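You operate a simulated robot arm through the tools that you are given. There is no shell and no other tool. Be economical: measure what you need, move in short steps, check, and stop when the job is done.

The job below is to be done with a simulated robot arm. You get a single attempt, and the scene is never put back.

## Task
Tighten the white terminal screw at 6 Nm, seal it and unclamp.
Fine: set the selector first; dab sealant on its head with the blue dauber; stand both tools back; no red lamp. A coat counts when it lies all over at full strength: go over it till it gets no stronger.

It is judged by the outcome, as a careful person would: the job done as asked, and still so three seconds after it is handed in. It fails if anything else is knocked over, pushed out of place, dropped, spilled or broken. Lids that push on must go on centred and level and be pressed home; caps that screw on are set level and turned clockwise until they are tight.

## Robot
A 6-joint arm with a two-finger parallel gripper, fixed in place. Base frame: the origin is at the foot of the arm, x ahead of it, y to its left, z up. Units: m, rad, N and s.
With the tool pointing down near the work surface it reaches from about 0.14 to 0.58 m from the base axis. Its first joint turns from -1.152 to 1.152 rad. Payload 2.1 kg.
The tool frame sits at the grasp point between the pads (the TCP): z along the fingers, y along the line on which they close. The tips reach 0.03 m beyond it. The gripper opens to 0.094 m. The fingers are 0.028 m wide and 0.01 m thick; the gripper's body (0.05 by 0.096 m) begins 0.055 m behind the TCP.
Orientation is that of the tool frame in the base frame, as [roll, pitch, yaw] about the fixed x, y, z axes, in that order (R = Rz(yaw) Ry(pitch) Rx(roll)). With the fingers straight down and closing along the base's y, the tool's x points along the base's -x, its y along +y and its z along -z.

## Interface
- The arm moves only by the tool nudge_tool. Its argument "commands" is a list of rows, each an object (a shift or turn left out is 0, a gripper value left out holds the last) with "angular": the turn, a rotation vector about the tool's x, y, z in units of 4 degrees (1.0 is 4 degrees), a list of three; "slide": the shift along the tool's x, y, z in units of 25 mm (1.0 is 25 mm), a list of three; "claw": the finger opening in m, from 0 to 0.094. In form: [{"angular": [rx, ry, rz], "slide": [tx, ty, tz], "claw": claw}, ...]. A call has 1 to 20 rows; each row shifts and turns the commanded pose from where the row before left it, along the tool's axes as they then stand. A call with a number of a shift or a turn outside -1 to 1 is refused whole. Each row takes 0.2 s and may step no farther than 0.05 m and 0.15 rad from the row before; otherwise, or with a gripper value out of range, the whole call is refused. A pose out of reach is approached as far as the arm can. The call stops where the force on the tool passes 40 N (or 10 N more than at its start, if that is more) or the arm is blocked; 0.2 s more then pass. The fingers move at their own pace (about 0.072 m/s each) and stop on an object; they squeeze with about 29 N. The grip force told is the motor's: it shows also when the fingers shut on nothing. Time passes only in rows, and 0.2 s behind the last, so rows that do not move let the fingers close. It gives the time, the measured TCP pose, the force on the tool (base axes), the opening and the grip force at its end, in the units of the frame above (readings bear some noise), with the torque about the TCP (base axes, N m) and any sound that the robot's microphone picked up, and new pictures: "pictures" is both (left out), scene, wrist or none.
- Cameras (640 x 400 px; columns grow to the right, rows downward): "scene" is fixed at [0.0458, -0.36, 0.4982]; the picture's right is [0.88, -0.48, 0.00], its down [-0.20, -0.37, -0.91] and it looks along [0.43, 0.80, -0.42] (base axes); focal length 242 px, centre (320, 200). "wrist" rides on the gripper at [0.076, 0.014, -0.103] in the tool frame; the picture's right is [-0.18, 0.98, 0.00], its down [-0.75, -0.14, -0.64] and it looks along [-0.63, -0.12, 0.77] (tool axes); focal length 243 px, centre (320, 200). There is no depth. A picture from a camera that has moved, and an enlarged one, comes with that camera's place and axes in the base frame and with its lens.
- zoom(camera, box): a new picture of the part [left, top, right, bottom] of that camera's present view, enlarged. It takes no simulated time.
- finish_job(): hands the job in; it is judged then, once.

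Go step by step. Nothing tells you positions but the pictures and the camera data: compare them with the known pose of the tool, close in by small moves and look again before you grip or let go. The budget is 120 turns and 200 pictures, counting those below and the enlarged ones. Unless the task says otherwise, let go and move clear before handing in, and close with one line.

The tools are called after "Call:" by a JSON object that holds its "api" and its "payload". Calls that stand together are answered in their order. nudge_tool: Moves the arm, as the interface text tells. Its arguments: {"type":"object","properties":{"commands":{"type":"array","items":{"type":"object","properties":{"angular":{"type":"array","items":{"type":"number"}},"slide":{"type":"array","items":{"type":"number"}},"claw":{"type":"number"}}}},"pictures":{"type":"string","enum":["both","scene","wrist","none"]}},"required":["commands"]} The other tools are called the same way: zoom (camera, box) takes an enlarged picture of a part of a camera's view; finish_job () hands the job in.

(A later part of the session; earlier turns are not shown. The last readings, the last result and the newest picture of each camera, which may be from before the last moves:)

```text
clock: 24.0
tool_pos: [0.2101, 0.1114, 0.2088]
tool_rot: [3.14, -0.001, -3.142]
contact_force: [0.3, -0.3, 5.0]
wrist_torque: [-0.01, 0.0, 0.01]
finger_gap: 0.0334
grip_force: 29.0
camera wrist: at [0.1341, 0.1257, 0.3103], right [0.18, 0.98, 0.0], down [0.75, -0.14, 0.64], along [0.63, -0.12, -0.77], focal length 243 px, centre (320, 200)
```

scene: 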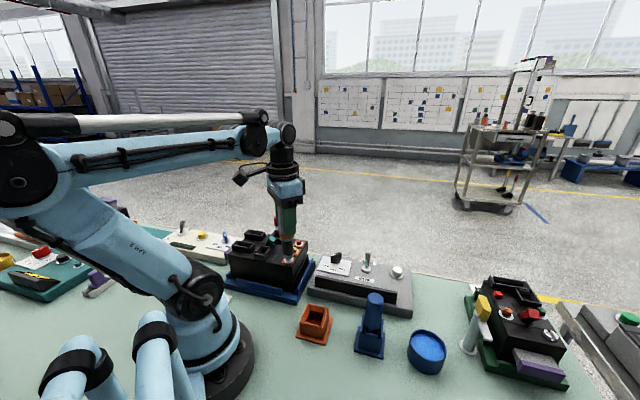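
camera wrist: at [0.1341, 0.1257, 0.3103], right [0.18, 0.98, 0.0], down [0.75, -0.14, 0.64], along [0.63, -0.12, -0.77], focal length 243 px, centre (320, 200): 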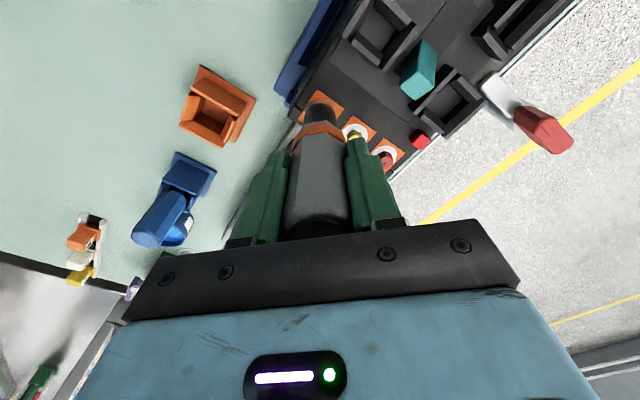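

Call:
{"api": "nudge_tool", "payload": {"commands": [{"slide": [0, 0, 0.06]}, {"slide": [0, 0, 0.06]}, {}, {}, {}], "pictures": "none"}}

Call:
{"api": "zoom", "payload": {"camera": "scene", "box": [250, 200, 330, 270]}}

```text
clock: 25.1
tool_pos: [0.2102, 0.1134, 0.2076]
tool_rot: [3.141, 0.001, -3.141]
contact_force: [-0.7, 0.5, 10.1]
wrist_torque: [-0.01, 0.08, -0.01]
finger_gap: 0.0331
grip_force: 29.1
stopped in row 5: the force on the tool passed its limit at 41 N (the readings are from after the stop); the commanded pose is now the measured one
```

```text
5.71 times, centred on (290, 235) of scene
camera zoom: at [0.0457, -0.36, 0.4982], right [0.88, -0.48, 0.0], down [-0.2, -0.37, -0.91], along [0.43, 0.8, -0.42], focal length 1383 px, centre (491, 0)
```

zoom: 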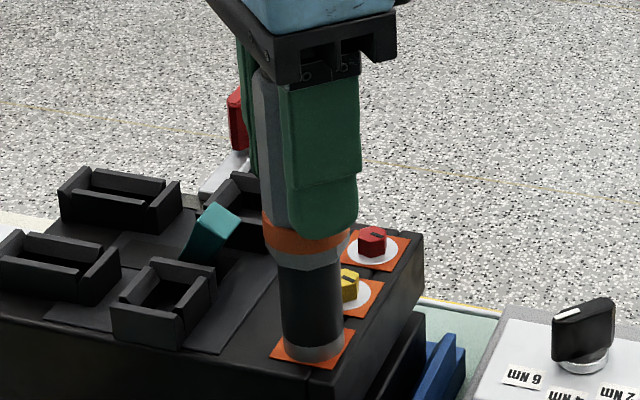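

The nose has come down over the screw onto the washer with about 10 N. I'll hold here a moment and listen.

Call:
{"api": "nudge_tool", "payload": {"commands": [{}, {}, {}, {}, {}, {}, {}, {}], "pictures": "none"}}

Call:
{"api": "zoom", "payload": {"camera": "scene", "box": [310, 230, 420, 310]}}

Call:
{"api": "zoom", "payload": {"camera": "wrist", "box": [220, 60, 420, 240]}}

```text
clock: 26.9
tool_pos: [0.2107, 0.1124, 0.2066]
tool_rot: [-3.141, -0.001, -3.14]
contact_force: [0.3, -0.9, 12.1]
wrist_torque: [0.01, -0.03, 0.01]
finger_gap: 0.0334
grip_force: 29.4
```

```text
5.00 times, centred on (365, 270) of scene
camera zoom: at [0.0457, -0.36, 0.4982], right [0.88, -0.48, 0.0], down [-0.2, -0.37, -0.91], along [0.43, 0.8, -0.42], focal length 1210 px, centre (95, -150)
```

zoom: 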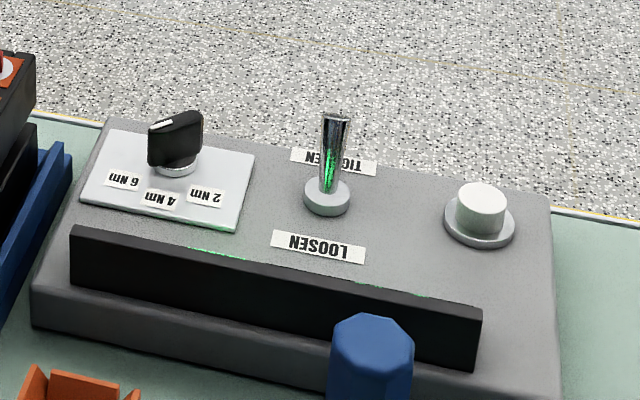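

```text
2.22 times, centred on (320, 150) of wrist
camera zoom: at [0.1342, 0.1259, 0.3084], right [0.18, 0.98, 0.0], down [0.75, -0.14, 0.64], along [0.63, -0.12, -0.77], focal length 539 px, centre (320, 311)
```

zoom: 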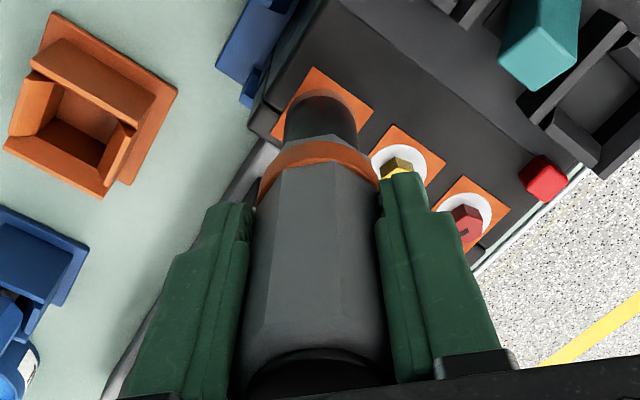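

There's now a green glow on the panel where the green lamp sits, so the driver seems to have run and tripped. I'll lift straight off and check the display and screw.

Call:
{"api": "nudge_tool", "payload": {"commands": [{"slide": [0, 0, -0.3]}, {"slide": [0, 0, -0.6]}, {"slide": [0, 0, -1]}, {"slide": [0, 0, -1]}, {"slide": [0, 0, -1]}], "pictures": "wrist"}}

Call:
{"api": "zoom", "payload": {"camera": "wrist", "box": [260, 20, 420, 150]}}

Call:
{"api": "zoom", "payload": {"camera": "scene", "box": [225, 205, 325, 268]}}

```text
clock: 28.1
tool_pos: [0.2096, 0.1124, 0.3042]
tool_rot: [-3.142, 0.001, 3.14]
contact_force: [0.6, -0.2, -3.5]
wrist_torque: [0.01, -0.04, 0.01]
finger_gap: 0.0331
grip_force: 29.2
camera wrist: at [0.1341, 0.1254, 0.4059], right [0.18, 0.98, 0.0], down [0.75, -0.14, 0.64], along [0.63, -0.12, -0.77], focal length 243 px, centre (320, 200)
```

wrist: 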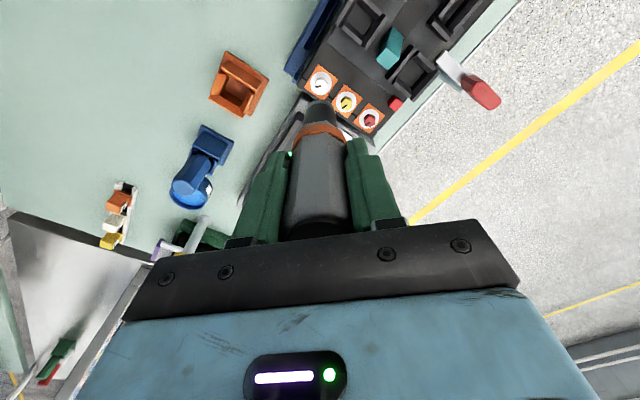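

```text
3.08 times, centred on (340, 85) of wrist
camera zoom: at [0.1341, 0.1254, 0.4059], right [0.18, 0.98, 0.0], down [0.75, -0.14, 0.64], along [0.63, -0.12, -0.77], focal length 746 px, centre (258, 554)
```

zoom: 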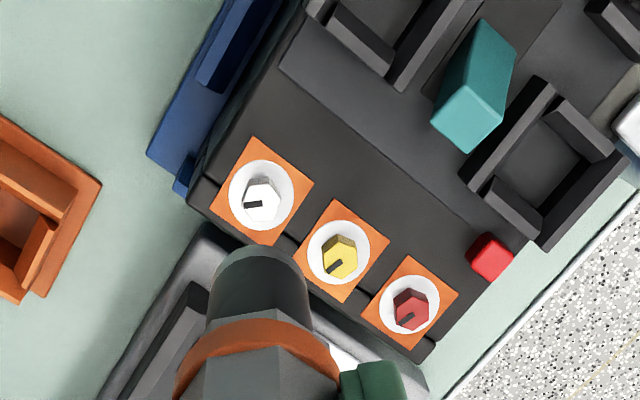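

```text
6.35 times, centred on (275, 236) of scene
camera zoom: at [0.0458, -0.36, 0.4982], right [0.88, -0.48, 0.0], down [-0.2, -0.37, -0.91], along [0.43, 0.8, -0.42], focal length 1536 px, centre (606, -32)
```

zoom: 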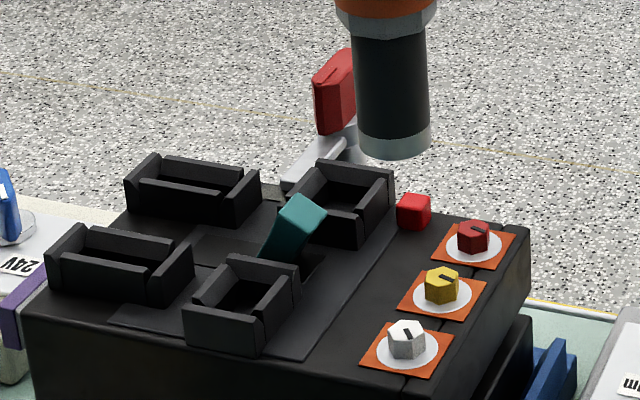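

The white screw is lower and its slot has turned. Returning the driver over its holder and checking the display.

Call:
{"api": "nudge_tool", "payload": {"commands": [{"slide": [-0.045, -0.879, 0]}, {"slide": [-0.045, -0.879, 0]}, {"slide": [-0.045, -0.879, 0]}, {"slide": [-0.045, -0.879, 0]}, {"slide": [-0.045, -0.879, 0]}, {"slide": [-0.045, -0.879, 0]}]}}

Call:
{"api": "zoom", "payload": {"camera": "wrist", "box": [270, 30, 450, 200]}}

Call:
{"api": "zoom", "payload": {"camera": "scene", "box": [260, 220, 380, 350]}}

```text
clock: 29.5
tool_pos: [0.2173, -0.0197, 0.3034]
tool_rot: [3.141, 0.0, -3.14]
contact_force: [0.5, -0.4, -4.0]
wrist_torque: [-0.03, 0.01, 0.01]
finger_gap: 0.0333
grip_force: 29.0
camera wrist: at [0.1415, -0.0065, 0.4058], right [0.18, 0.98, 0.0], down [0.75, -0.14, 0.64], along [0.63, -0.12, -0.77], focal length 243 px, centre (320, 200)
```

scene: 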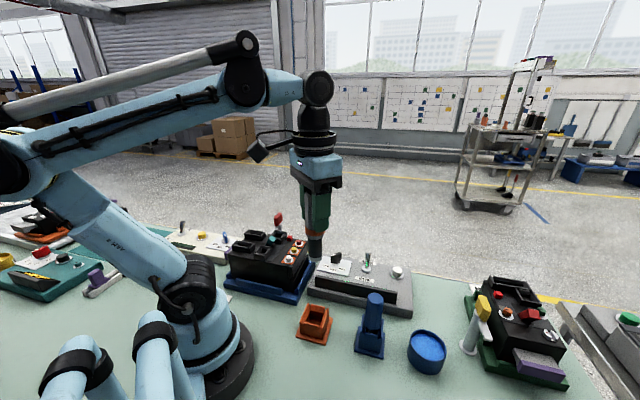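
wrist: 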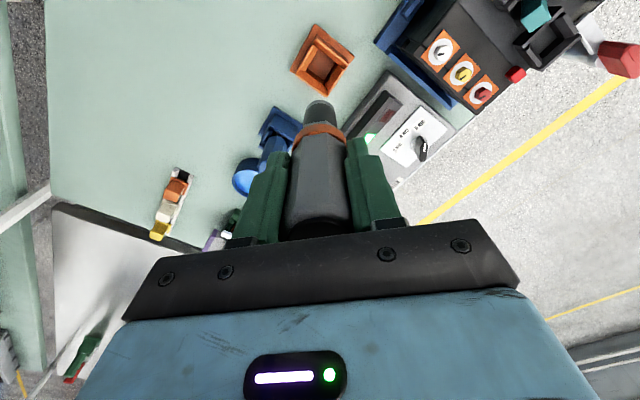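

```text
2.35 times, centred on (360, 115) of wrist
camera zoom: at [0.1415, -0.0065, 0.4058], right [0.18, 0.98, 0.0], down [0.75, -0.14, 0.64], along [0.63, -0.12, -0.77], focal length 571 px, centre (226, 400)
```

zoom: 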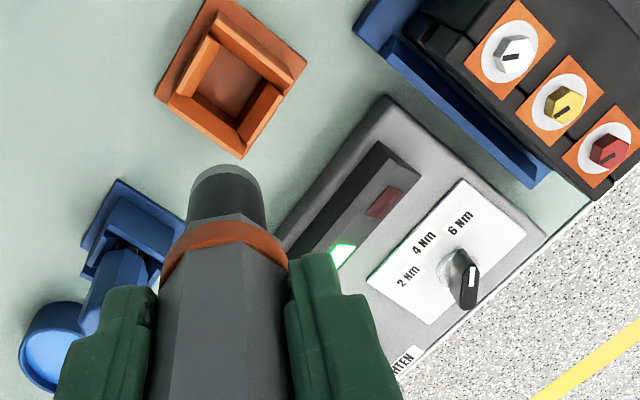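

```text
3.08 times, centred on (320, 285) of scene
camera zoom: at [0.0458, -0.36, 0.4982], right [0.88, -0.48, 0.0], down [-0.2, -0.37, -0.91], along [0.43, 0.8, -0.42], focal length 744 px, centre (320, -62)
```

zoom: 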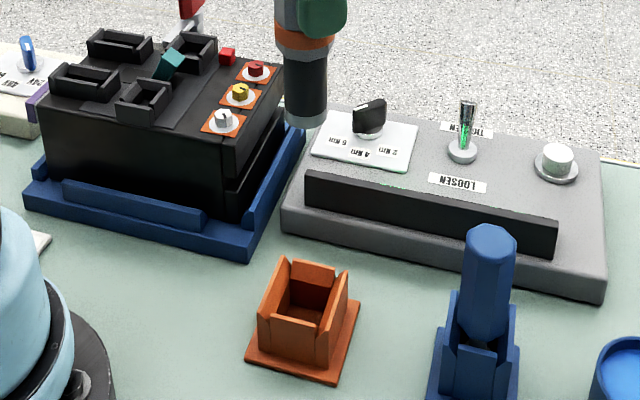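

Green lamp lit, red dark. Lowering the driver partway into its holder.

Call:
{"api": "nudge_tool", "payload": {"commands": [{"slide": [0.03, 0, 1]}, {"slide": [0, 0, 1]}, {"slide": [0, 0, 1]}, {"slide": [0, 0, 0.8]}], "pictures": "none"}}

Call:
{"api": "zoom", "payload": {"camera": "wrist", "box": [240, 20, 420, 150]}}

Call:
{"api": "zoom", "payload": {"camera": "scene", "box": [260, 240, 380, 350]}}

```text
clock: 30.5
tool_pos: [0.2158, -0.019, 0.2087]
tool_rot: [-3.141, 0.0, -3.141]
contact_force: [0.4, 0.6, -4.7]
wrist_torque: [0.01, 0.02, -0.03]
finger_gap: 0.0334
grip_force: 28.5
```

```text
3.08 times, centred on (330, 85) of wrist
camera zoom: at [0.1402, -0.0056, 0.3102], right [0.18, 0.98, 0.0], down [0.75, -0.14, 0.64], along [0.63, -0.12, -0.77], focal length 746 px, centre (289, 554)
```

zoom: 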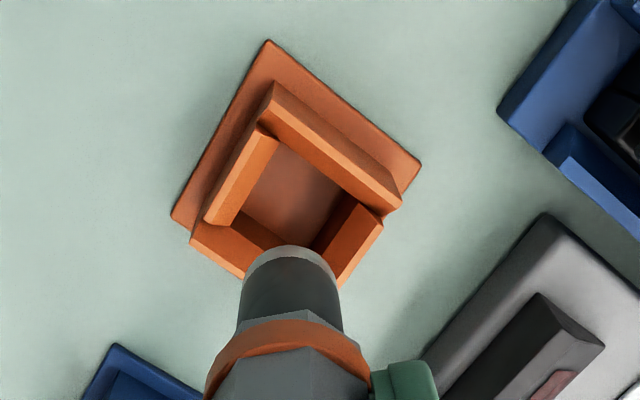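

```text
3.64 times, centred on (320, 295) of scene
camera zoom: at [0.0458, -0.36, 0.4982], right [0.88, -0.48, 0.0], down [-0.2, -0.37, -0.91], along [0.43, 0.8, -0.42], focal length 880 px, centre (320, -146)
```

zoom: 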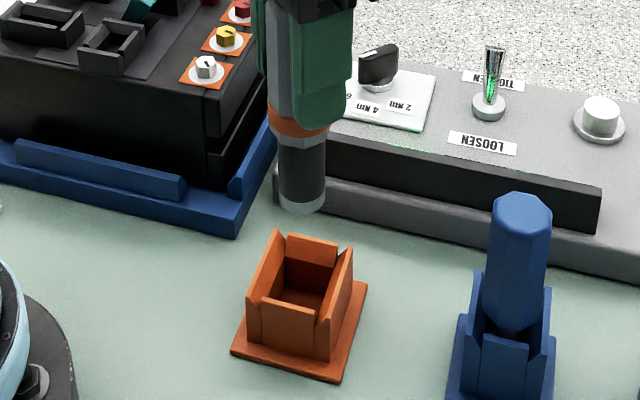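

Lined up. Lower on in; slow at the end.

Call:
{"api": "nudge_tool", "payload": {"commands": [{"slide": [0, -0.01, 0.9]}, {"slide": [0, 0, 0.9]}, {"slide": [0, 0, 0.9]}, {"slide": [0, 0, 0.7]}, {"slide": [0, 0, 0.4]}, {"slide": [0, 0, 0.2]}], "pictures": "none"}}

Call:
{"api": "zoom", "payload": {"camera": "scene", "box": [260, 240, 380, 350]}}

```text
clock: 31.9
tool_pos: [0.2151, -0.0195, 0.1088]
tool_rot: [-3.141, 0.0, -3.14]
contact_force: [0.5, 0.0, -4.1]
wrist_torque: [0.0, -0.02, 0.01]
finger_gap: 0.0329
grip_force: 29.1
```

```text
3.64 times, centred on (320, 295) of scene
camera zoom: at [0.0458, -0.36, 0.4982], right [0.88, -0.48, 0.0], down [-0.2, -0.37, -0.91], along [0.43, 0.8, -0.42], focal length 880 px, centre (320, -146)
```

zoom: 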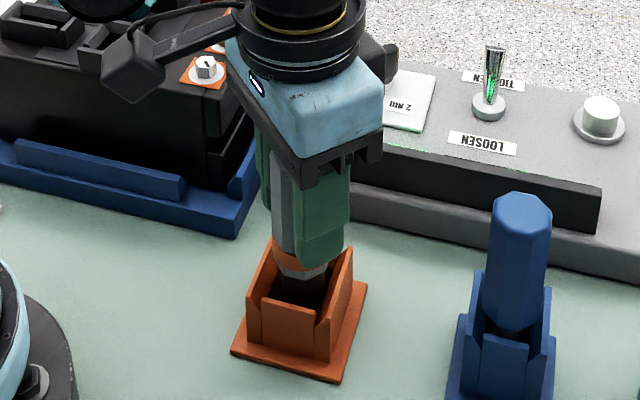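

Call:
{"api": "nudge_tool", "payload": {"commands": [{"slide": [-0.02, 0, 0.1]}, {"slide": [0, 0, 0.1]}, {"slide": [0, 0, 0.06]}], "pictures": "none"}}

```text
clock: 32.7
tool_pos: [0.2162, -0.02, 0.1031]
tool_rot: [-3.141, 0.0, 3.141]
contact_force: [0.2, 0.2, -4.0]
wrist_torque: [0.03, -0.01, -0.01]
finger_gap: 0.0334
grip_force: 28.6
```

I felt no bottom yet; going down by 1–1.5 mm steps.

Call:
{"api": "nudge_tool", "payload": {"commands": [{"slide": [0, 0, 0.06]}, {"slide": [0, 0, 0.04]}], "pictures": "none"}}

Call:
{"api": "nudge_tool", "payload": {"commands": [{"slide": [0, 0, 0.04]}, {"slide": [0, 0, 0.04]}], "pictures": "none"}}

```text
clock: 33.2
tool_pos: [0.2164, -0.0192, 0.1034]
tool_rot: [3.141, -0.004, 3.141]
contact_force: [-0.9, 0.5, 2.8]
wrist_torque: [0.14, -0.06, 0.02]
finger_gap: 0.0332
grip_force: 28.8
stopped in row 2: the force on the tool passed its limit at 49 N (the readings are from after the stop); the commanded pose is now the measured one
```

```text
clock: 33.6
tool_pos: [0.2179, -0.0201, 0.1022]
tool_rot: [3.141, -0.008, 3.141]
contact_force: [-0.1, 0.2, 2.4]
wrist_torque: [0.02, -0.07, 0.0]
finger_gap: 0.033
grip_force: 28.9
stopped in row 2: the force on the tool passed its limit at 41 N (the readings are from after the stop); the commanded pose is now the measured one
```

It has bottomed. Opening and rising clear.

Call:
{"api": "nudge_tool", "payload": {"commands": [{"claw": 0.07}, {"claw": 0.07}, {"claw": 0.07}, {"slide": [0, 0, -1]}, {"slide": [0, 0, -1]}, {"slide": [0, 0, -1]}, {"slide": [0, 0, -1]}, {"slide": [0, 0, -1]}, {"slide": [0, 0, -1]}]}}

Call:
{"api": "zoom", "payload": {"camera": "wrist", "box": [200, 0, 440, 200]}}

Call:
{"api": "zoom", "payload": {"camera": "scene", "box": [280, 250, 460, 390]}}

```text
clock: 35.6
tool_pos: [0.2166, -0.0193, 0.2534]
tool_rot: [3.141, -0.006, -3.142]
contact_force: [0.3, -0.1, 0.0]
wrist_torque: [0.01, 0.0, 0.01]
finger_gap: 0.0699
grip_force: 0.1
camera wrist: at [0.1422, -0.0065, 0.355], right [0.18, 0.98, 0.0], down [0.76, -0.14, 0.64], along [0.63, -0.12, -0.77], focal length 243 px, centre (320, 200)
```

scene: 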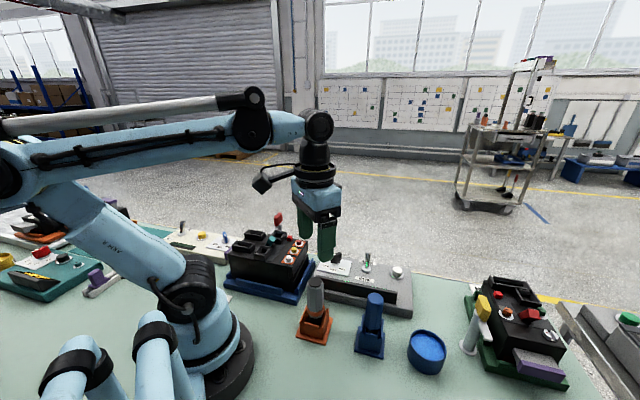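
wrist: 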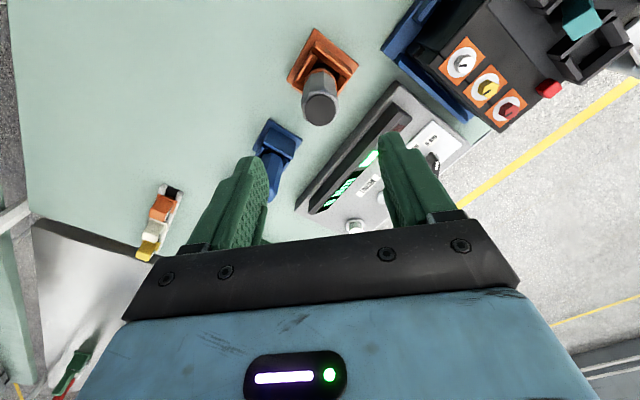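

```text
2.00 times, centred on (320, 100) of wrist
camera zoom: at [0.1422, -0.0065, 0.355], right [0.18, 0.98, 0.0], down [0.76, -0.14, 0.64], along [0.63, -0.12, -0.77], focal length 485 px, centre (320, 400)
```

zoom: 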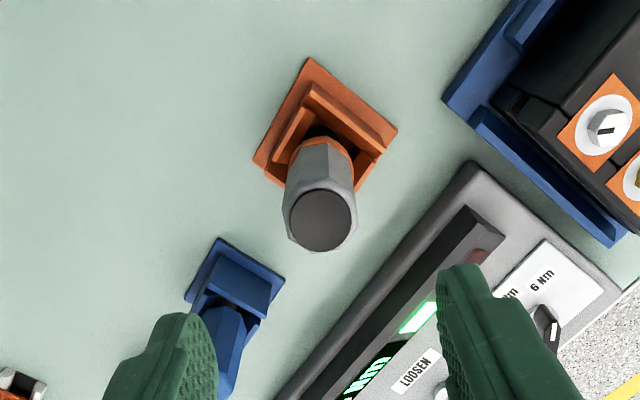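

```text
2.86 times, centred on (370, 320) of scene
camera zoom: at [0.0458, -0.36, 0.4982], right [0.88, -0.48, 0.0], down [-0.2, -0.37, -0.91], along [0.43, 0.8, -0.42], focal length 691 px, centre (177, -143)
```

zoom: 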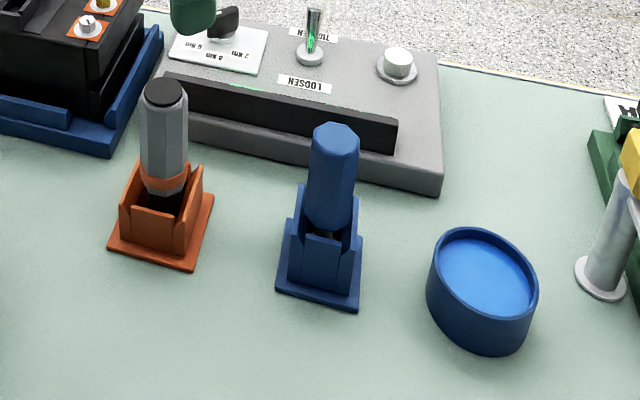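

Driver is stowed upright, green lamp on. Next the blue dauber, top ≈(0.305, -0.105, 0.118). Hovering above it.

Call:
{"api": "nudge_tool", "payload": {"commands": [{"slide": [-0.88, -0.857, 0], "angular": [0, -0.086, 0]}, {"slide": [-0.88, -0.857, 0]}, {"slide": [-0.88, -0.857, 0]}, {"slide": [-0.88, -0.857, 0]}], "pictures": "wrist"}}

Call:
{"api": "zoom", "payload": {"camera": "wrist", "box": [200, 0, 440, 190]}}

```text
clock: 36.6
tool_pos: [0.3074, -0.1053, 0.2531]
tool_rot: [-3.141, 0.0, 3.14]
contact_force: [-0.1, 1.0, -0.4]
wrist_torque: [0.01, 0.0, -0.01]
finger_gap: 0.0697
grip_force: 0.1
camera wrist: at [0.2299, -0.0917, 0.3553], right [0.18, 0.98, 0.0], down [0.75, -0.14, 0.64], along [0.63, -0.12, -0.77], focal length 243 px, centre (320, 200)
```

wrist: 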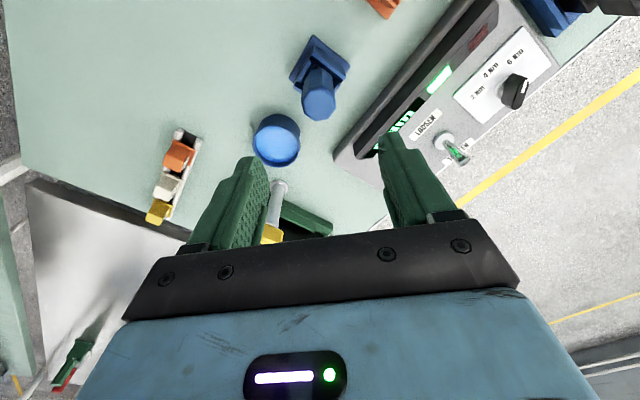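

```text
2.11 times, centred on (320, 95) of wrist
camera zoom: at [0.2299, -0.0917, 0.3553], right [0.18, 0.98, 0.0], down [0.75, -0.14, 0.64], along [0.63, -0.12, -0.77], focal length 511 px, centre (320, 421)
```

zoom: 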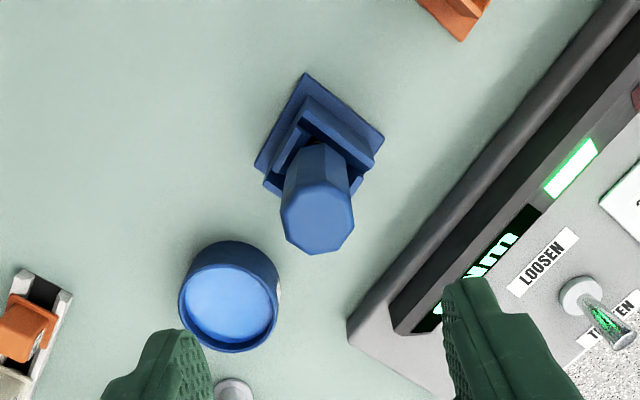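

Centred to about 1 mm. Descending to z≈0.09.

Call:
{"api": "nudge_tool", "payload": {"commands": [{"slide": [0.02, -0.05, 1]}, {"slide": [0, 0, 1]}, {"slide": [0, 0, 1]}, {"slide": [0, 0, 1]}, {"slide": [0, 0, 1]}, {"slide": [0, 0, 0.8]}, {"slide": [0, 0, 0.6]}], "pictures": "wrist"}}

Call:
{"api": "zoom", "payload": {"camera": "scene", "box": [310, 250, 450, 370]}}

```text
clock: 38.2
tool_pos: [0.3041, -0.1068, 0.0912]
tool_rot: [3.141, 0.0, 3.141]
contact_force: [0.1, -0.3, -0.3]
wrist_torque: [0.0, 0.02, 0.05]
finger_gap: 0.0702
grip_force: 0.1
camera wrist: at [0.2295, -0.0933, 0.1935], right [0.18, 0.98, 0.0], down [0.75, -0.14, 0.64], along [0.63, -0.12, -0.77], focal length 243 px, centre (320, 200)
```

wrist: 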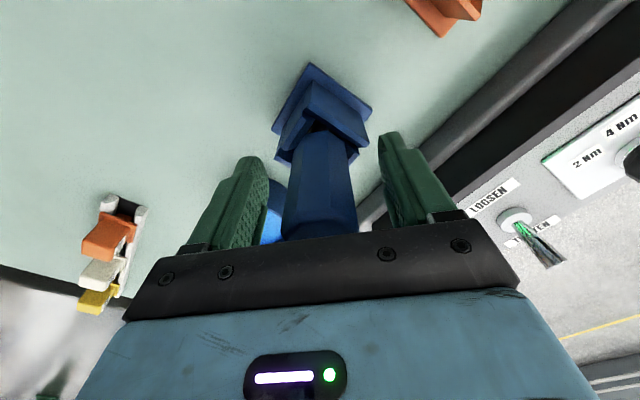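

```text
3.33 times, centred on (380, 310) of scene
camera zoom: at [0.0458, -0.36, 0.4982], right [0.88, -0.48, 0.0], down [-0.2, -0.37, -0.91], along [0.43, 0.8, -0.42], focal length 807 px, centre (120, -167)
```

zoom: 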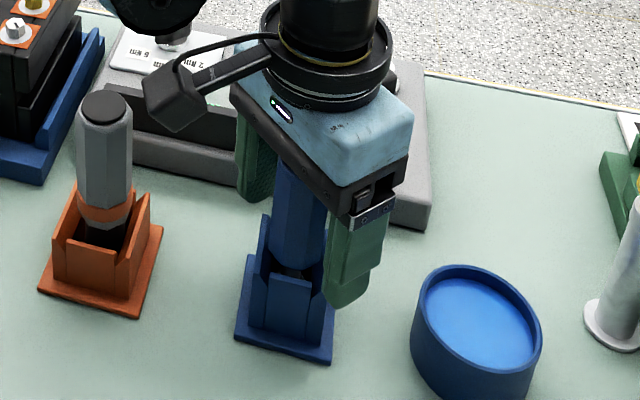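

Call:
{"api": "nudge_tool", "payload": {"commands": [{"slide": [0, -0.05, 0]}, {"claw": 0.02}, {"claw": 0.02}, {"claw": 0.02}, {"claw": 0.02}], "pictures": "none"}}

```text
clock: 39.4
tool_pos: [0.3044, -0.1072, 0.0912]
tool_rot: [3.141, -0.002, -3.141]
contact_force: [0.4, 0.8, -0.5]
wrist_torque: [0.02, 0.01, -0.03]
finger_gap: 0.0309
grip_force: 28.7
```

Gripped (31 mm); stow pose (0.3044, -0.1072, 0.0912). Lifting.

Call:
{"api": "nudge_tool", "payload": {"commands": [{"slide": [0, 0, -0.4]}, {"slide": [0, 0, -0.8]}, {"slide": [0, 0, -0.8]}, {"slide": [0, 0, -1]}, {"slide": [0, 0, -1]}, {"slide": [0, 0, -1]}]}}

Call:
{"api": "zoom", "payload": {"camera": "scene", "box": [310, 220, 470, 380]}}

Call:
{"api": "zoom", "payload": {"camera": "wrist", "box": [180, 20, 420, 220]}}

```text
clock: 40.8
tool_pos: [0.3067, -0.1082, 0.2177]
tool_rot: [3.141, 0.0, 3.141]
contact_force: [-0.4, 0.2, -0.4]
wrist_torque: [-0.03, 0.01, 0.0]
finger_gap: 0.0309
grip_force: 28.7
camera wrist: at [0.2302, -0.0949, 0.3197], right [0.18, 0.98, 0.0], down [0.75, -0.14, 0.64], along [0.63, -0.12, -0.77], focal length 243 px, centre (320, 200)
```

scene: 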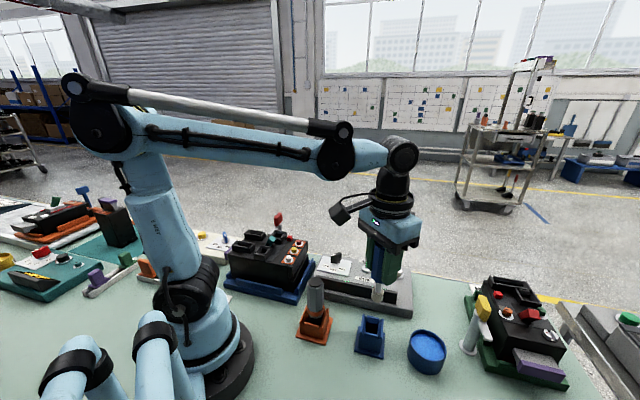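
wrist: 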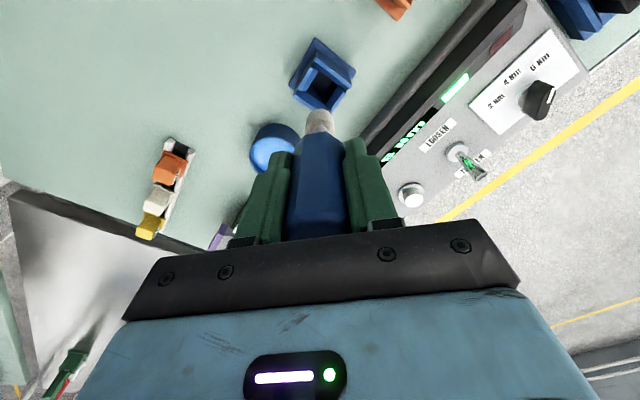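

```text
2.50 times, centred on (390, 300) of scene
camera zoom: at [0.0458, -0.36, 0.4982], right [0.88, -0.48, 0.0], down [-0.2, -0.37, -0.91], along [0.43, 0.8, -0.42], focal length 605 px, centre (145, -50)
```

zoom: 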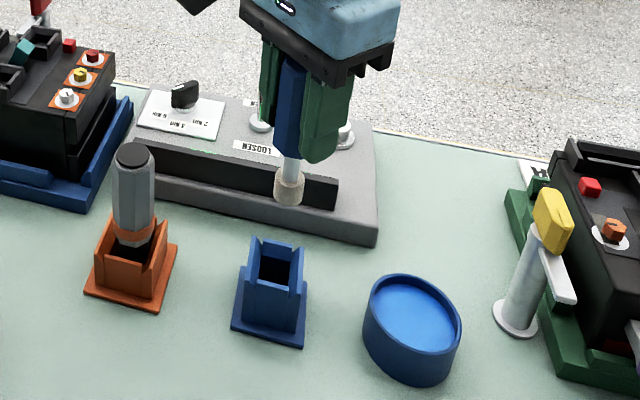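

```text
2.00 times, centred on (300, 120) of wrist
camera zoom: at [0.2302, -0.0949, 0.3197], right [0.18, 0.98, 0.0], down [0.75, -0.14, 0.64], along [0.63, -0.12, -0.77], focal length 485 px, centre (360, 360)
```

zoom: 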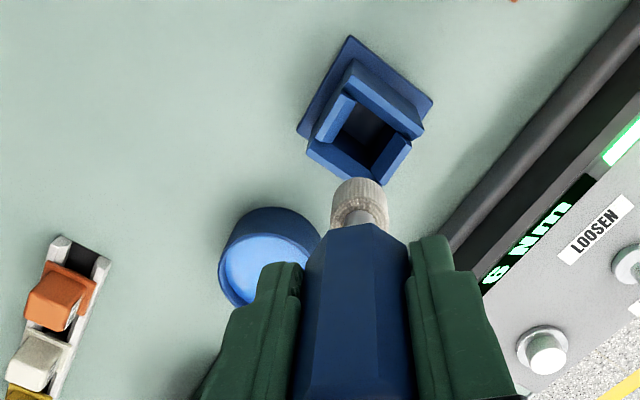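

Display reads 6 Nm with green lamp. Now over the sealant pot, estimated centre (0.3815, -0.185), surface z≈0.03.

Call:
{"api": "nudge_tool", "payload": {"commands": [{"slide": [-0.75, -0.77, 0]}, {"slide": [-0.75, -0.77, 0]}, {"slide": [-0.75, -0.77, 0]}, {"slide": [-0.75, -0.77, 0]}, {"slide": [0, 0, 0.8]}, {"slide": [0, 0, 0.8]}]}}

Call:
{"api": "zoom", "payload": {"camera": "scene", "box": [360, 250, 500, 390]}}

Call:
{"api": "zoom", "payload": {"camera": "wrist", "box": [240, 20, 420, 160]}}

```text
clock: 42.2
tool_pos: [0.3798, -0.1858, 0.1761]
tool_rot: [3.14, -0.001, -3.141]
contact_force: [-0.5, 1.1, -0.8]
wrist_torque: [0.04, -0.03, -0.02]
finger_gap: 0.031
grip_force: 29.0
camera wrist: at [0.3047, -0.1715, 0.2792], right [0.18, 0.98, 0.0], down [0.75, -0.14, 0.64], along [0.63, -0.12, -0.77], focal length 243 px, centre (320, 200)
```

scene: 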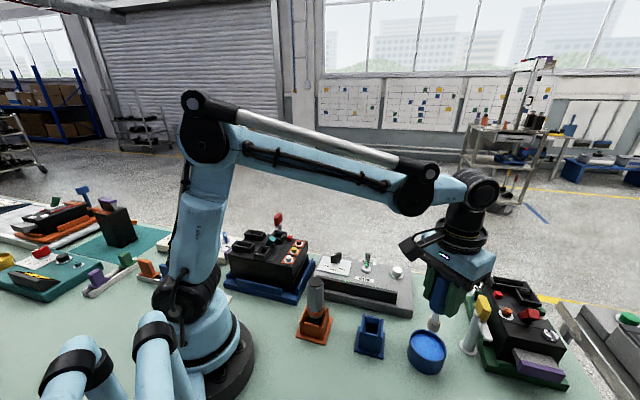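
wrist: 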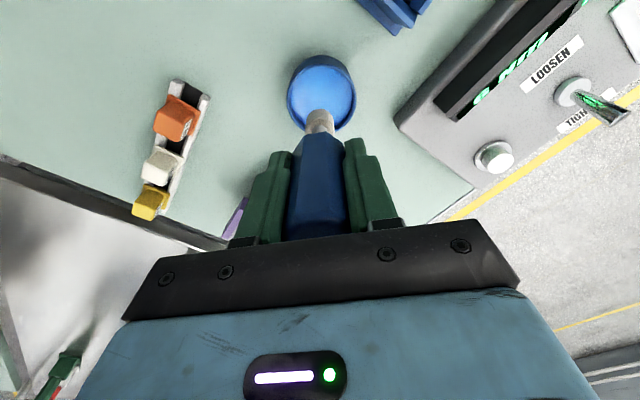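

```text
2.86 times, centred on (430, 320) of scene
camera zoom: at [0.0458, -0.36, 0.4982], right [0.88, -0.48, 0.0], down [-0.2, -0.37, -0.91], along [0.43, 0.8, -0.42], focal length 691 px, centre (6, -143)
```

zoom: 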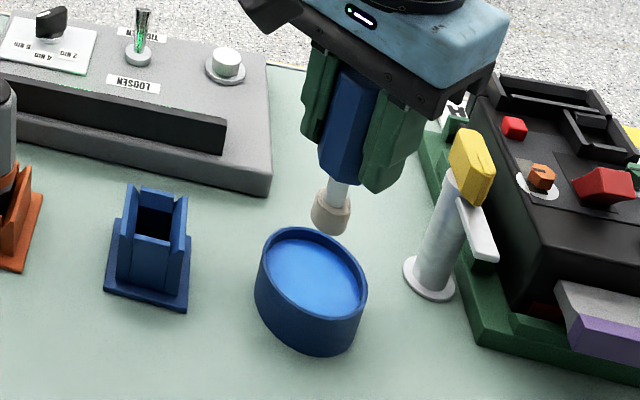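

```text
2.86 times, centred on (330, 90) of wrist
camera zoom: at [0.3047, -0.1715, 0.2792], right [0.18, 0.98, 0.0], down [0.75, -0.14, 0.64], along [0.63, -0.12, -0.77], focal length 693 px, centre (291, 514)
```

zoom: 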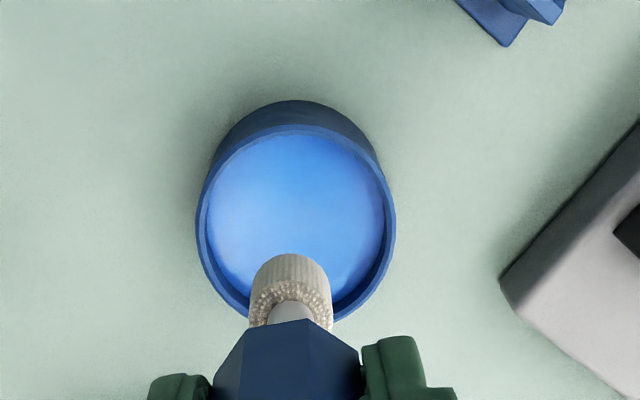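

Pot centre confirmed at (0.380, -0.185). Lowering to dip the sponge a few mm.

Call:
{"api": "nudge_tool", "payload": {"commands": [{"slide": [0, 0, 0.8]}, {"slide": [0, 0, 0.8]}, {"slide": [0, 0, 0.4]}], "pictures": "none"}}

Call:
{"api": "zoom", "payload": {"camera": "scene", "box": [380, 290, 480, 390]}}

Call:
{"api": "zoom", "payload": {"camera": "wrist", "box": [240, 20, 420, 160]}}

```text
clock: 43.0
tool_pos: [0.3802, -0.1849, 0.1273]
tool_rot: [3.14, 0.0, 3.14]
contact_force: [0.4, 0.2, -0.3]
wrist_torque: [-0.02, 0.0, 0.01]
finger_gap: 0.0313
grip_force: 28.7
```

```text
4.00 times, centred on (430, 340) of scene
camera zoom: at [0.0458, -0.36, 0.4982], right [0.88, -0.48, 0.0], down [-0.2, -0.37, -0.91], along [0.43, 0.8, -0.42], focal length 968 px, centre (-120, -360)
```

zoom: 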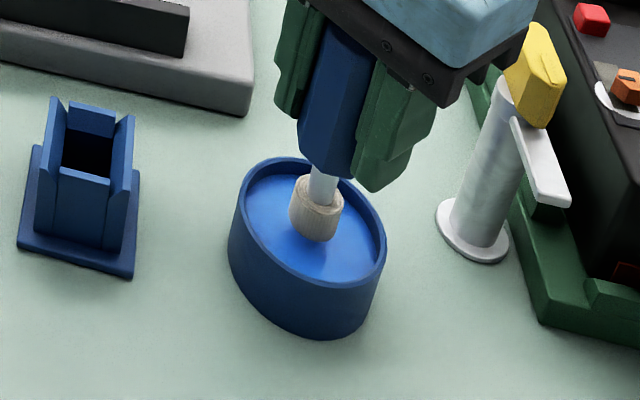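

```text
2.86 times, centred on (330, 90) of wrist
camera zoom: at [0.3046, -0.1719, 0.2289], right [0.18, 0.98, 0.0], down [0.75, -0.14, 0.64], along [0.63, -0.12, -0.77], focal length 693 px, centre (291, 514)
```

zoom: 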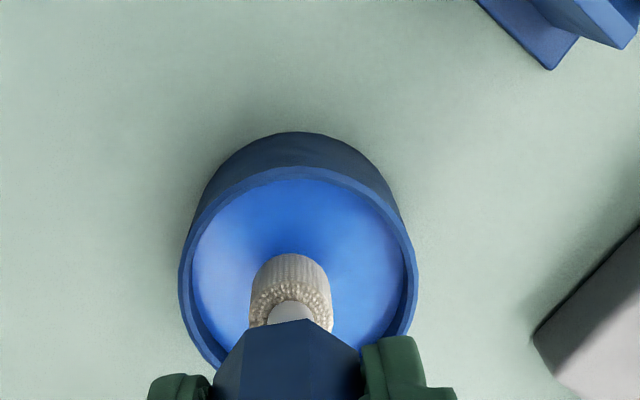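

Call:
{"api": "nudge_tool", "payload": {"commands": [{"slide": [0, 0, 0.2]}, {"slide": [0, 0, 0.2]}], "pictures": "none"}}

Call:
{"api": "zoom", "payload": {"camera": "scene", "box": [380, 290, 480, 390]}}

```text
clock: 43.6
tool_pos: [0.3796, -0.1855, 0.1167]
tool_rot: [-3.14, -0.002, -3.142]
contact_force: [-0.4, 0.2, -1.1]
wrist_torque: [-0.02, -0.04, -0.05]
finger_gap: 0.031
grip_force: 28.7
```

```text
4.00 times, centred on (430, 340) of scene
camera zoom: at [0.0458, -0.36, 0.4982], right [0.88, -0.48, 0.0], down [-0.2, -0.37, -0.91], along [0.43, 0.8, -0.42], focal length 968 px, centre (-120, -360)
```

zoom: 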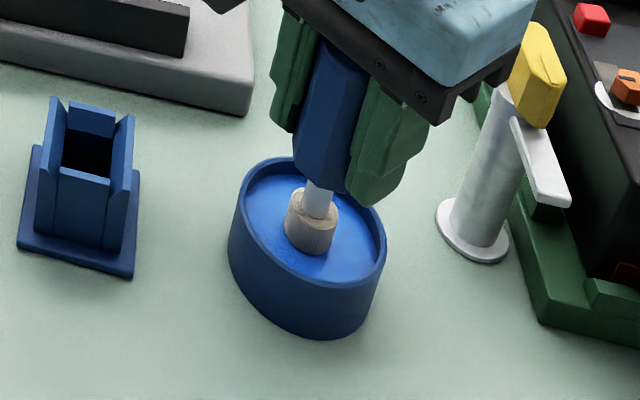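

Call:
{"api": "nudge_tool", "payload": {"commands": [{"slide": [0, 0, 0.16]}, {"slide": [0, 0, 0.16]}], "pictures": "none"}}

Call:
{"api": "zoom", "payload": {"camera": "scene", "box": [380, 290, 480, 390]}}

```text
clock: 44.2
tool_pos: [0.3804, -0.1853, 0.1101]
tool_rot: [-3.141, 0.0, 3.14]
contact_force: [-0.9, 0.3, 22.8]
wrist_torque: [0.0, 0.04, 0.01]
finger_gap: 0.0312
grip_force: 29.2
```

```text
4.00 times, centred on (430, 340) of scene
camera zoom: at [0.0457, -0.3599, 0.4983], right [0.88, -0.48, 0.0], down [-0.2, -0.37, -0.91], along [0.43, 0.8, -0.42], focal length 968 px, centre (-120, -360)
```

zoom: 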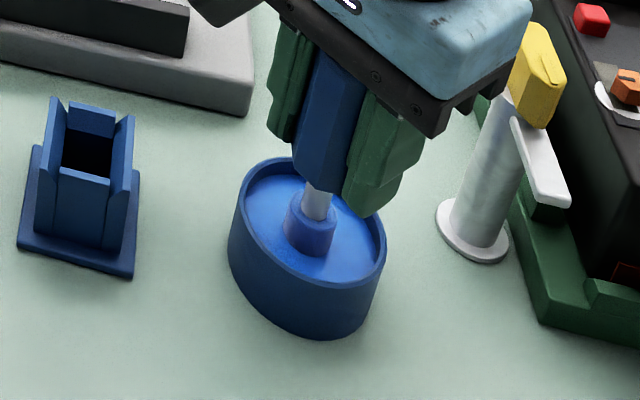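

The sponge has turned blue – loaded. Lifting straight out, then checking for drips.

Call:
{"api": "nudge_tool", "payload": {"commands": [{"slide": [0, 0, -0.3]}, {"slide": [0, 0, -0.6]}, {"slide": [0, 0, -0.8]}, {"slide": [0, 0, -0.9]}, {"slide": [0, 0, -0.9]}, {"slide": [0, 0, -0.9]}, {"slide": [0, 0, -1]}, {"slide": [0, 0, -1]}]}}

Call:
{"api": "zoom", "payload": {"camera": "scene", "box": [360, 230, 500, 390]}}

```text
clock: 46.0
tool_pos: [0.381, -0.184, 0.2682]
tool_rot: [-3.141, 0.001, -3.142]
contact_force: [0.2, 0.6, -1.0]
wrist_torque: [0.01, -0.03, 0.01]
finger_gap: 0.031
grip_force: 28.9
camera wrist: at [0.3045, -0.1708, 0.371], right [0.18, 0.98, 0.0], down [0.75, -0.14, 0.64], along [0.63, -0.12, -0.77], focal length 243 px, centre (320, 200)
```

scene: 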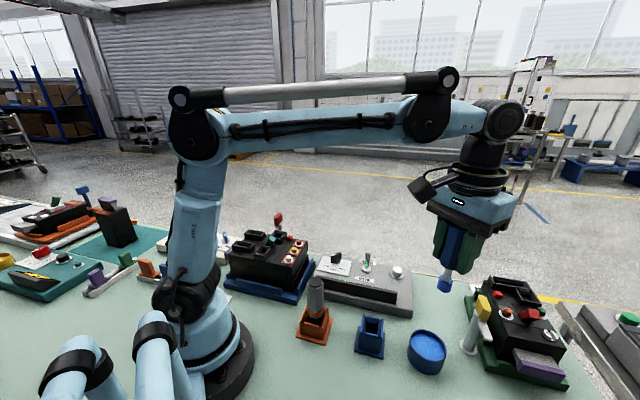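
wrist: 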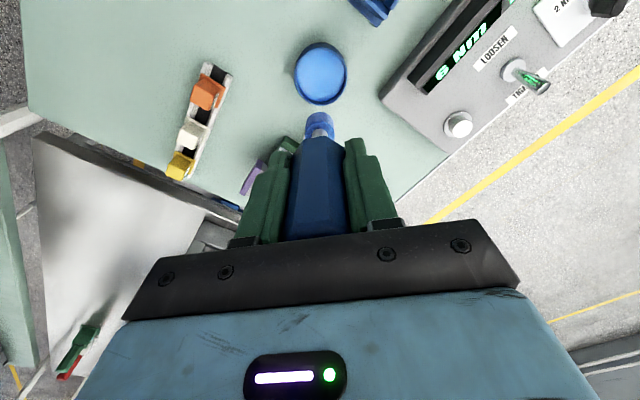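

```text
2.50 times, centred on (430, 310) of scene
camera zoom: at [0.0458, -0.36, 0.4982], right [0.88, -0.48, 0.0], down [-0.2, -0.37, -0.91], along [0.43, 0.8, -0.42], focal length 605 px, centre (45, -75)
```

zoom: 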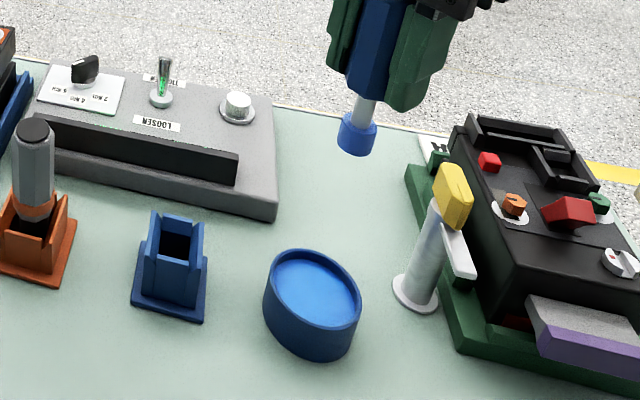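

No drips. Carrying it to above the white screw.

Call:
{"api": "nudge_tool", "payload": {"commands": [{"slide": [0.4897, 0.8469, 0]}, {"slide": [0.4897, 0.8469, 0]}, {"slide": [0.4897, 0.8469, 0]}, {"slide": [0.4897, 0.8469, 0]}, {"slide": [0.4897, 0.8469, 0]}, {"slide": [0.4897, 0.8469, 0]}, {"slide": [0.4897, 0.8469, 0]}, {"slide": [0.4897, 0.8469, 0]}, {"slide": [0.4897, 0.8469, 0]}, {"slide": [0.4897, 0.8469, 0]}, {"slide": [0.4897, 0.8469, 0]}, {"slide": [0.4897, 0.8469, 0]}, {"slide": [0.4897, 0.8469, 0]}, {"slide": [0.4897, 0.8469, 0]}, {"slide": [0, 0, 0.8]}], "pictures": "none"}}

Call:
{"api": "zoom", "payload": {"camera": "scene", "box": [250, 200, 330, 270]}}

Call:
{"api": "zoom", "payload": {"camera": "wrist", "box": [260, 20, 400, 140]}}

```text
clock: 49.2
tool_pos: [0.2082, 0.1111, 0.2491]
tool_rot: [3.141, -0.001, -3.14]
contact_force: [-1.1, 0.6, -0.8]
wrist_torque: [0.02, -0.01, 0.01]
finger_gap: 0.0309
grip_force: 29.0
```

```text
5.71 times, centred on (290, 235) of scene
camera zoom: at [0.0458, -0.3599, 0.4982], right [0.88, -0.48, 0.0], down [-0.2, -0.37, -0.91], along [0.43, 0.8, -0.42], focal length 1383 px, centre (491, 0)
```

zoom: 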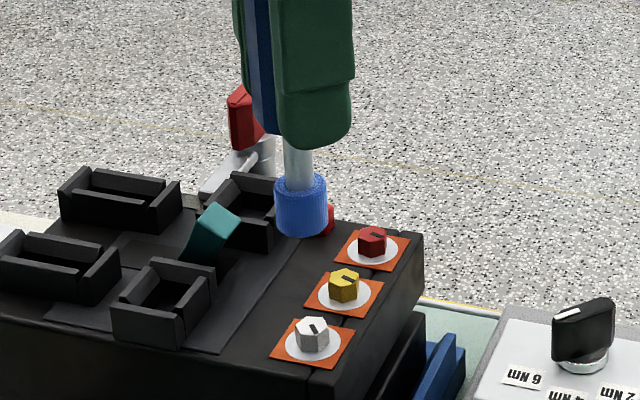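

```text
3.33 times, centred on (330, 80) of wrist
camera zoom: at [0.1332, 0.1254, 0.3506], right [0.18, 0.98, 0.0], down [0.75, -0.14, 0.64], along [0.63, -0.12, -0.77], focal length 809 px, centre (287, 600)
```

zoom: 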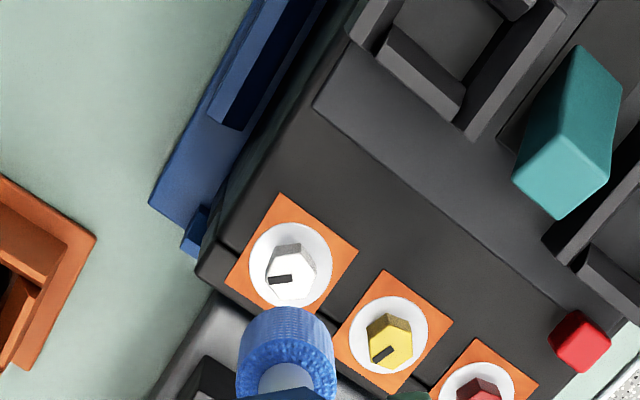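

Small correction (+2 mm x, +1.5 mm y) and lower to just above the head.

Call:
{"api": "nudge_tool", "payload": {"commands": [{"slide": [-0.08, 0.06, 0.6]}, {"slide": [0, 0, 0.6]}, {"slide": [0, 0, 0.4]}], "pictures": "none"}}

Call:
{"api": "zoom", "payload": {"camera": "scene", "box": [250, 200, 330, 270]}}

Call:
{"api": "zoom", "payload": {"camera": "wrist", "box": [260, 20, 400, 140]}}

```text
clock: 50.0
tool_pos: [0.2117, 0.1125, 0.2086]
tool_rot: [-3.141, 0.0, -3.14]
contact_force: [0.1, 0.1, -1.0]
wrist_torque: [0.01, 0.0, -0.01]
finger_gap: 0.0311
grip_force: 29.2
```

```text
5.71 times, centred on (290, 235) of scene
camera zoom: at [0.0458, -0.36, 0.4982], right [0.88, -0.48, 0.0], down [-0.2, -0.37, -0.91], along [0.43, 0.8, -0.42], focal length 1383 px, centre (491, 0)
```

zoom: 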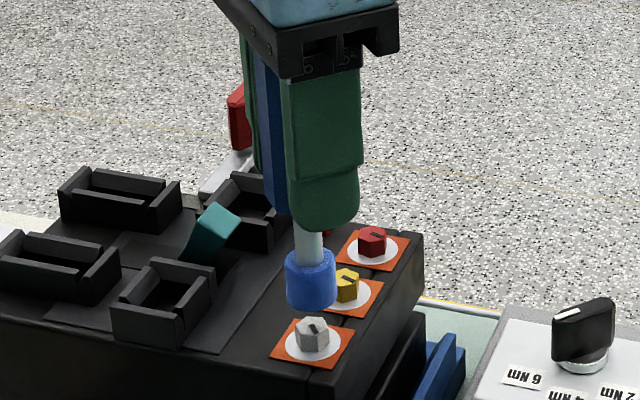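

```text
3.33 times, centred on (330, 80) of wrist
camera zoom: at [0.1357, 0.1267, 0.3106], right [0.18, 0.98, 0.0], down [0.75, -0.14, 0.64], along [0.63, -0.12, -0.77], focal length 809 px, centre (287, 600)
```

zoom: 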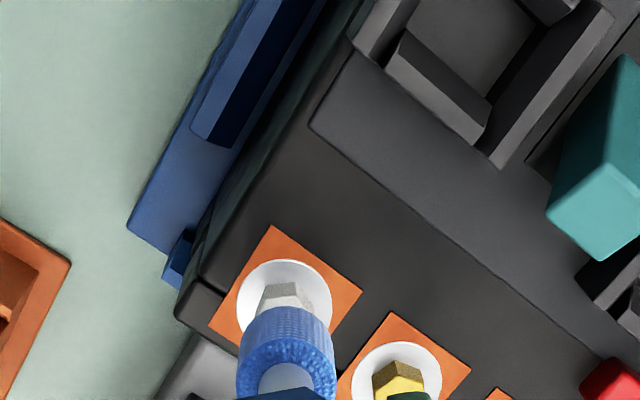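

Well centred. Lowering gently to contact.

Call:
{"api": "nudge_tool", "payload": {"commands": [{"slide": [0, 0, 0.2]}, {"slide": [0, 0, 0.2]}], "pictures": "none"}}

Call:
{"api": "zoom", "payload": {"camera": "scene", "box": [270, 220, 320, 270]}}

```text
clock: 50.6
tool_pos: [0.2114, 0.1138, 0.1987]
tool_rot: [3.141, 0.001, -3.141]
contact_force: [-0.3, -0.6, -0.4]
wrist_torque: [-0.01, -0.01, 0.03]
finger_gap: 0.031
grip_force: 29.1
```

```text
8.00 times, centred on (295, 245) of scene
camera zoom: at [0.0458, -0.36, 0.4982], right [0.88, -0.48, 0.0], down [-0.2, -0.37, -0.91], along [0.43, 0.8, -0.42], focal length 1936 px, centre (520, -160)
```

zoom: 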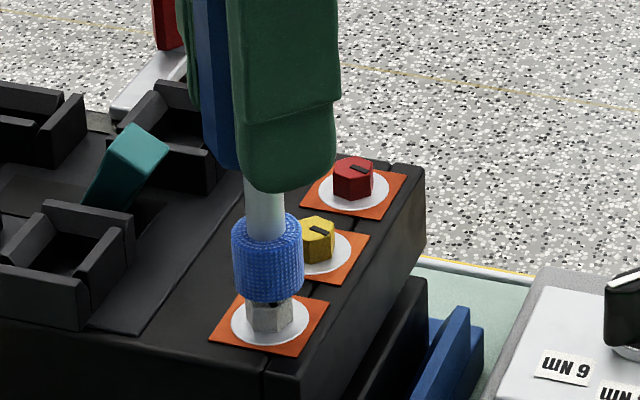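

Call:
{"api": "nudge_tool", "payload": {"commands": [{"slide": [0, 0, 0.12]}, {"slide": [0, 0, 0.08]}], "pictures": "none"}}

Call:
{"api": "zoom", "payload": {"camera": "scene", "box": [270, 220, 320, 270]}}

```text
clock: 51.2
tool_pos: [0.2122, 0.1139, 0.1949]
tool_rot: [-3.141, -0.001, -3.141]
contact_force: [-0.6, 0.2, 0.1]
wrist_torque: [-0.05, 0.0, 0.0]
finger_gap: 0.0311
grip_force: 29.0
```

```text
8.00 times, centred on (295, 245) of scene
camera zoom: at [0.0458, -0.36, 0.4982], right [0.88, -0.48, 0.0], down [-0.2, -0.37, -0.91], along [0.43, 0.8, -0.42], focal length 1936 px, centre (520, -160)
```

zoom: 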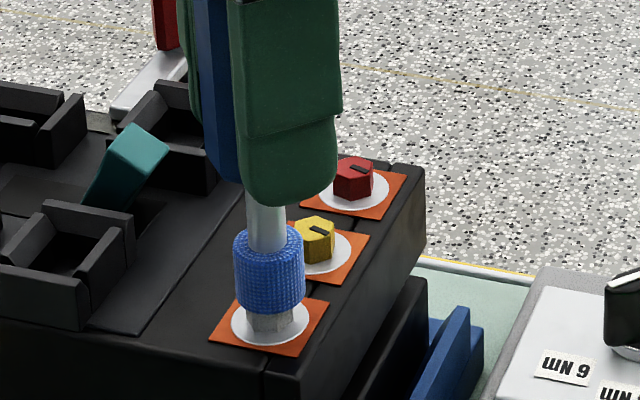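

Call:
{"api": "nudge_tool", "payload": {"commands": [{"slide": [0, 0, 0.06]}, {"slide": [0, 0, 0.04]}, {}], "pictures": "none"}}

Call:
{"api": "zoom", "payload": {"camera": "scene", "box": [270, 220, 320, 270]}}

```text
clock: 52.0
tool_pos: [0.2121, 0.1143, 0.1923]
tool_rot: [-3.141, 0.0, 3.141]
contact_force: [-1.3, -0.5, 14.4]
wrist_torque: [-0.09, 0.07, 0.01]
finger_gap: 0.0309
grip_force: 28.5
```

```text
8.00 times, centred on (295, 245) of scene
camera zoom: at [0.0457, -0.36, 0.4982], right [0.88, -0.48, 0.0], down [-0.2, -0.37, -0.91], along [0.43, 0.8, -0.42], focal length 1936 px, centre (520, -160)
```

zoom: 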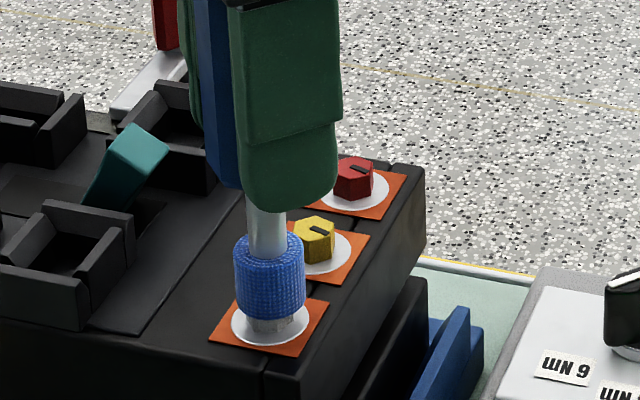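

In contact at 14 N. Hold half a second, lift, look at the coat.

Call:
{"api": "nudge_tool", "payload": {"commands": [{}, {}, {}, {"slide": [0, 0, -0.5]}, {"slide": [0, 0, -0.9]}], "pictures": "none"}}

Call:
{"api": "zoom", "payload": {"camera": "scene", "box": [280, 240, 310, 270]}}

Call:
{"api": "zoom", "payload": {"camera": "wrist", "box": [280, 50, 360, 120]}}

```text
clock: 53.2
tool_pos: [0.2124, 0.1133, 0.2266]
tool_rot: [3.141, 0.001, -3.14]
contact_force: [-0.6, -0.1, -1.3]
wrist_torque: [-0.01, -0.04, -0.02]
finger_gap: 0.0311
grip_force: 28.8
```

```text
13.33 times, centred on (295, 255) of scene
camera zoom: at [0.0458, -0.36, 0.4982], right [0.88, -0.48, 0.0], down [-0.2, -0.37, -0.91], along [0.43, 0.8, -0.42], focal length 3226 px, centre (653, -533)
```

zoom: 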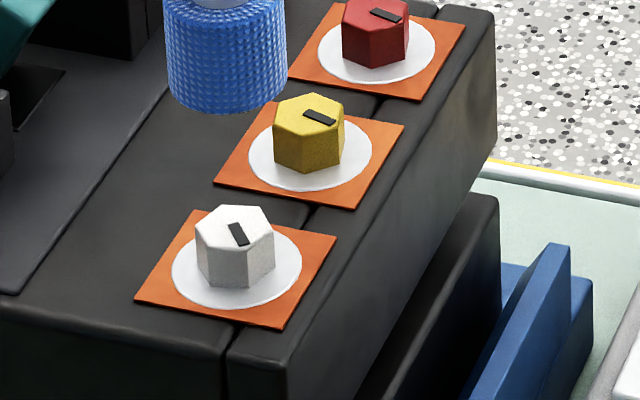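

```text
5.71 times, centred on (320, 85) of wrist
camera zoom: at [0.1357, 0.1273, 0.3282], right [0.18, 0.98, 0.0], down [0.75, -0.14, 0.64], along [0.63, -0.12, -0.77], focal length 1386 px, centre (320, 857)
```

zoom: 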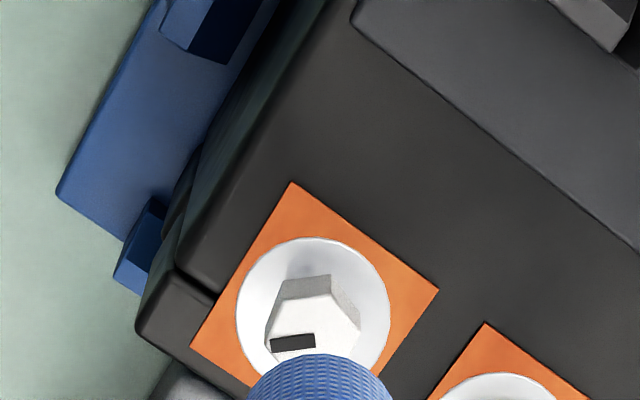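

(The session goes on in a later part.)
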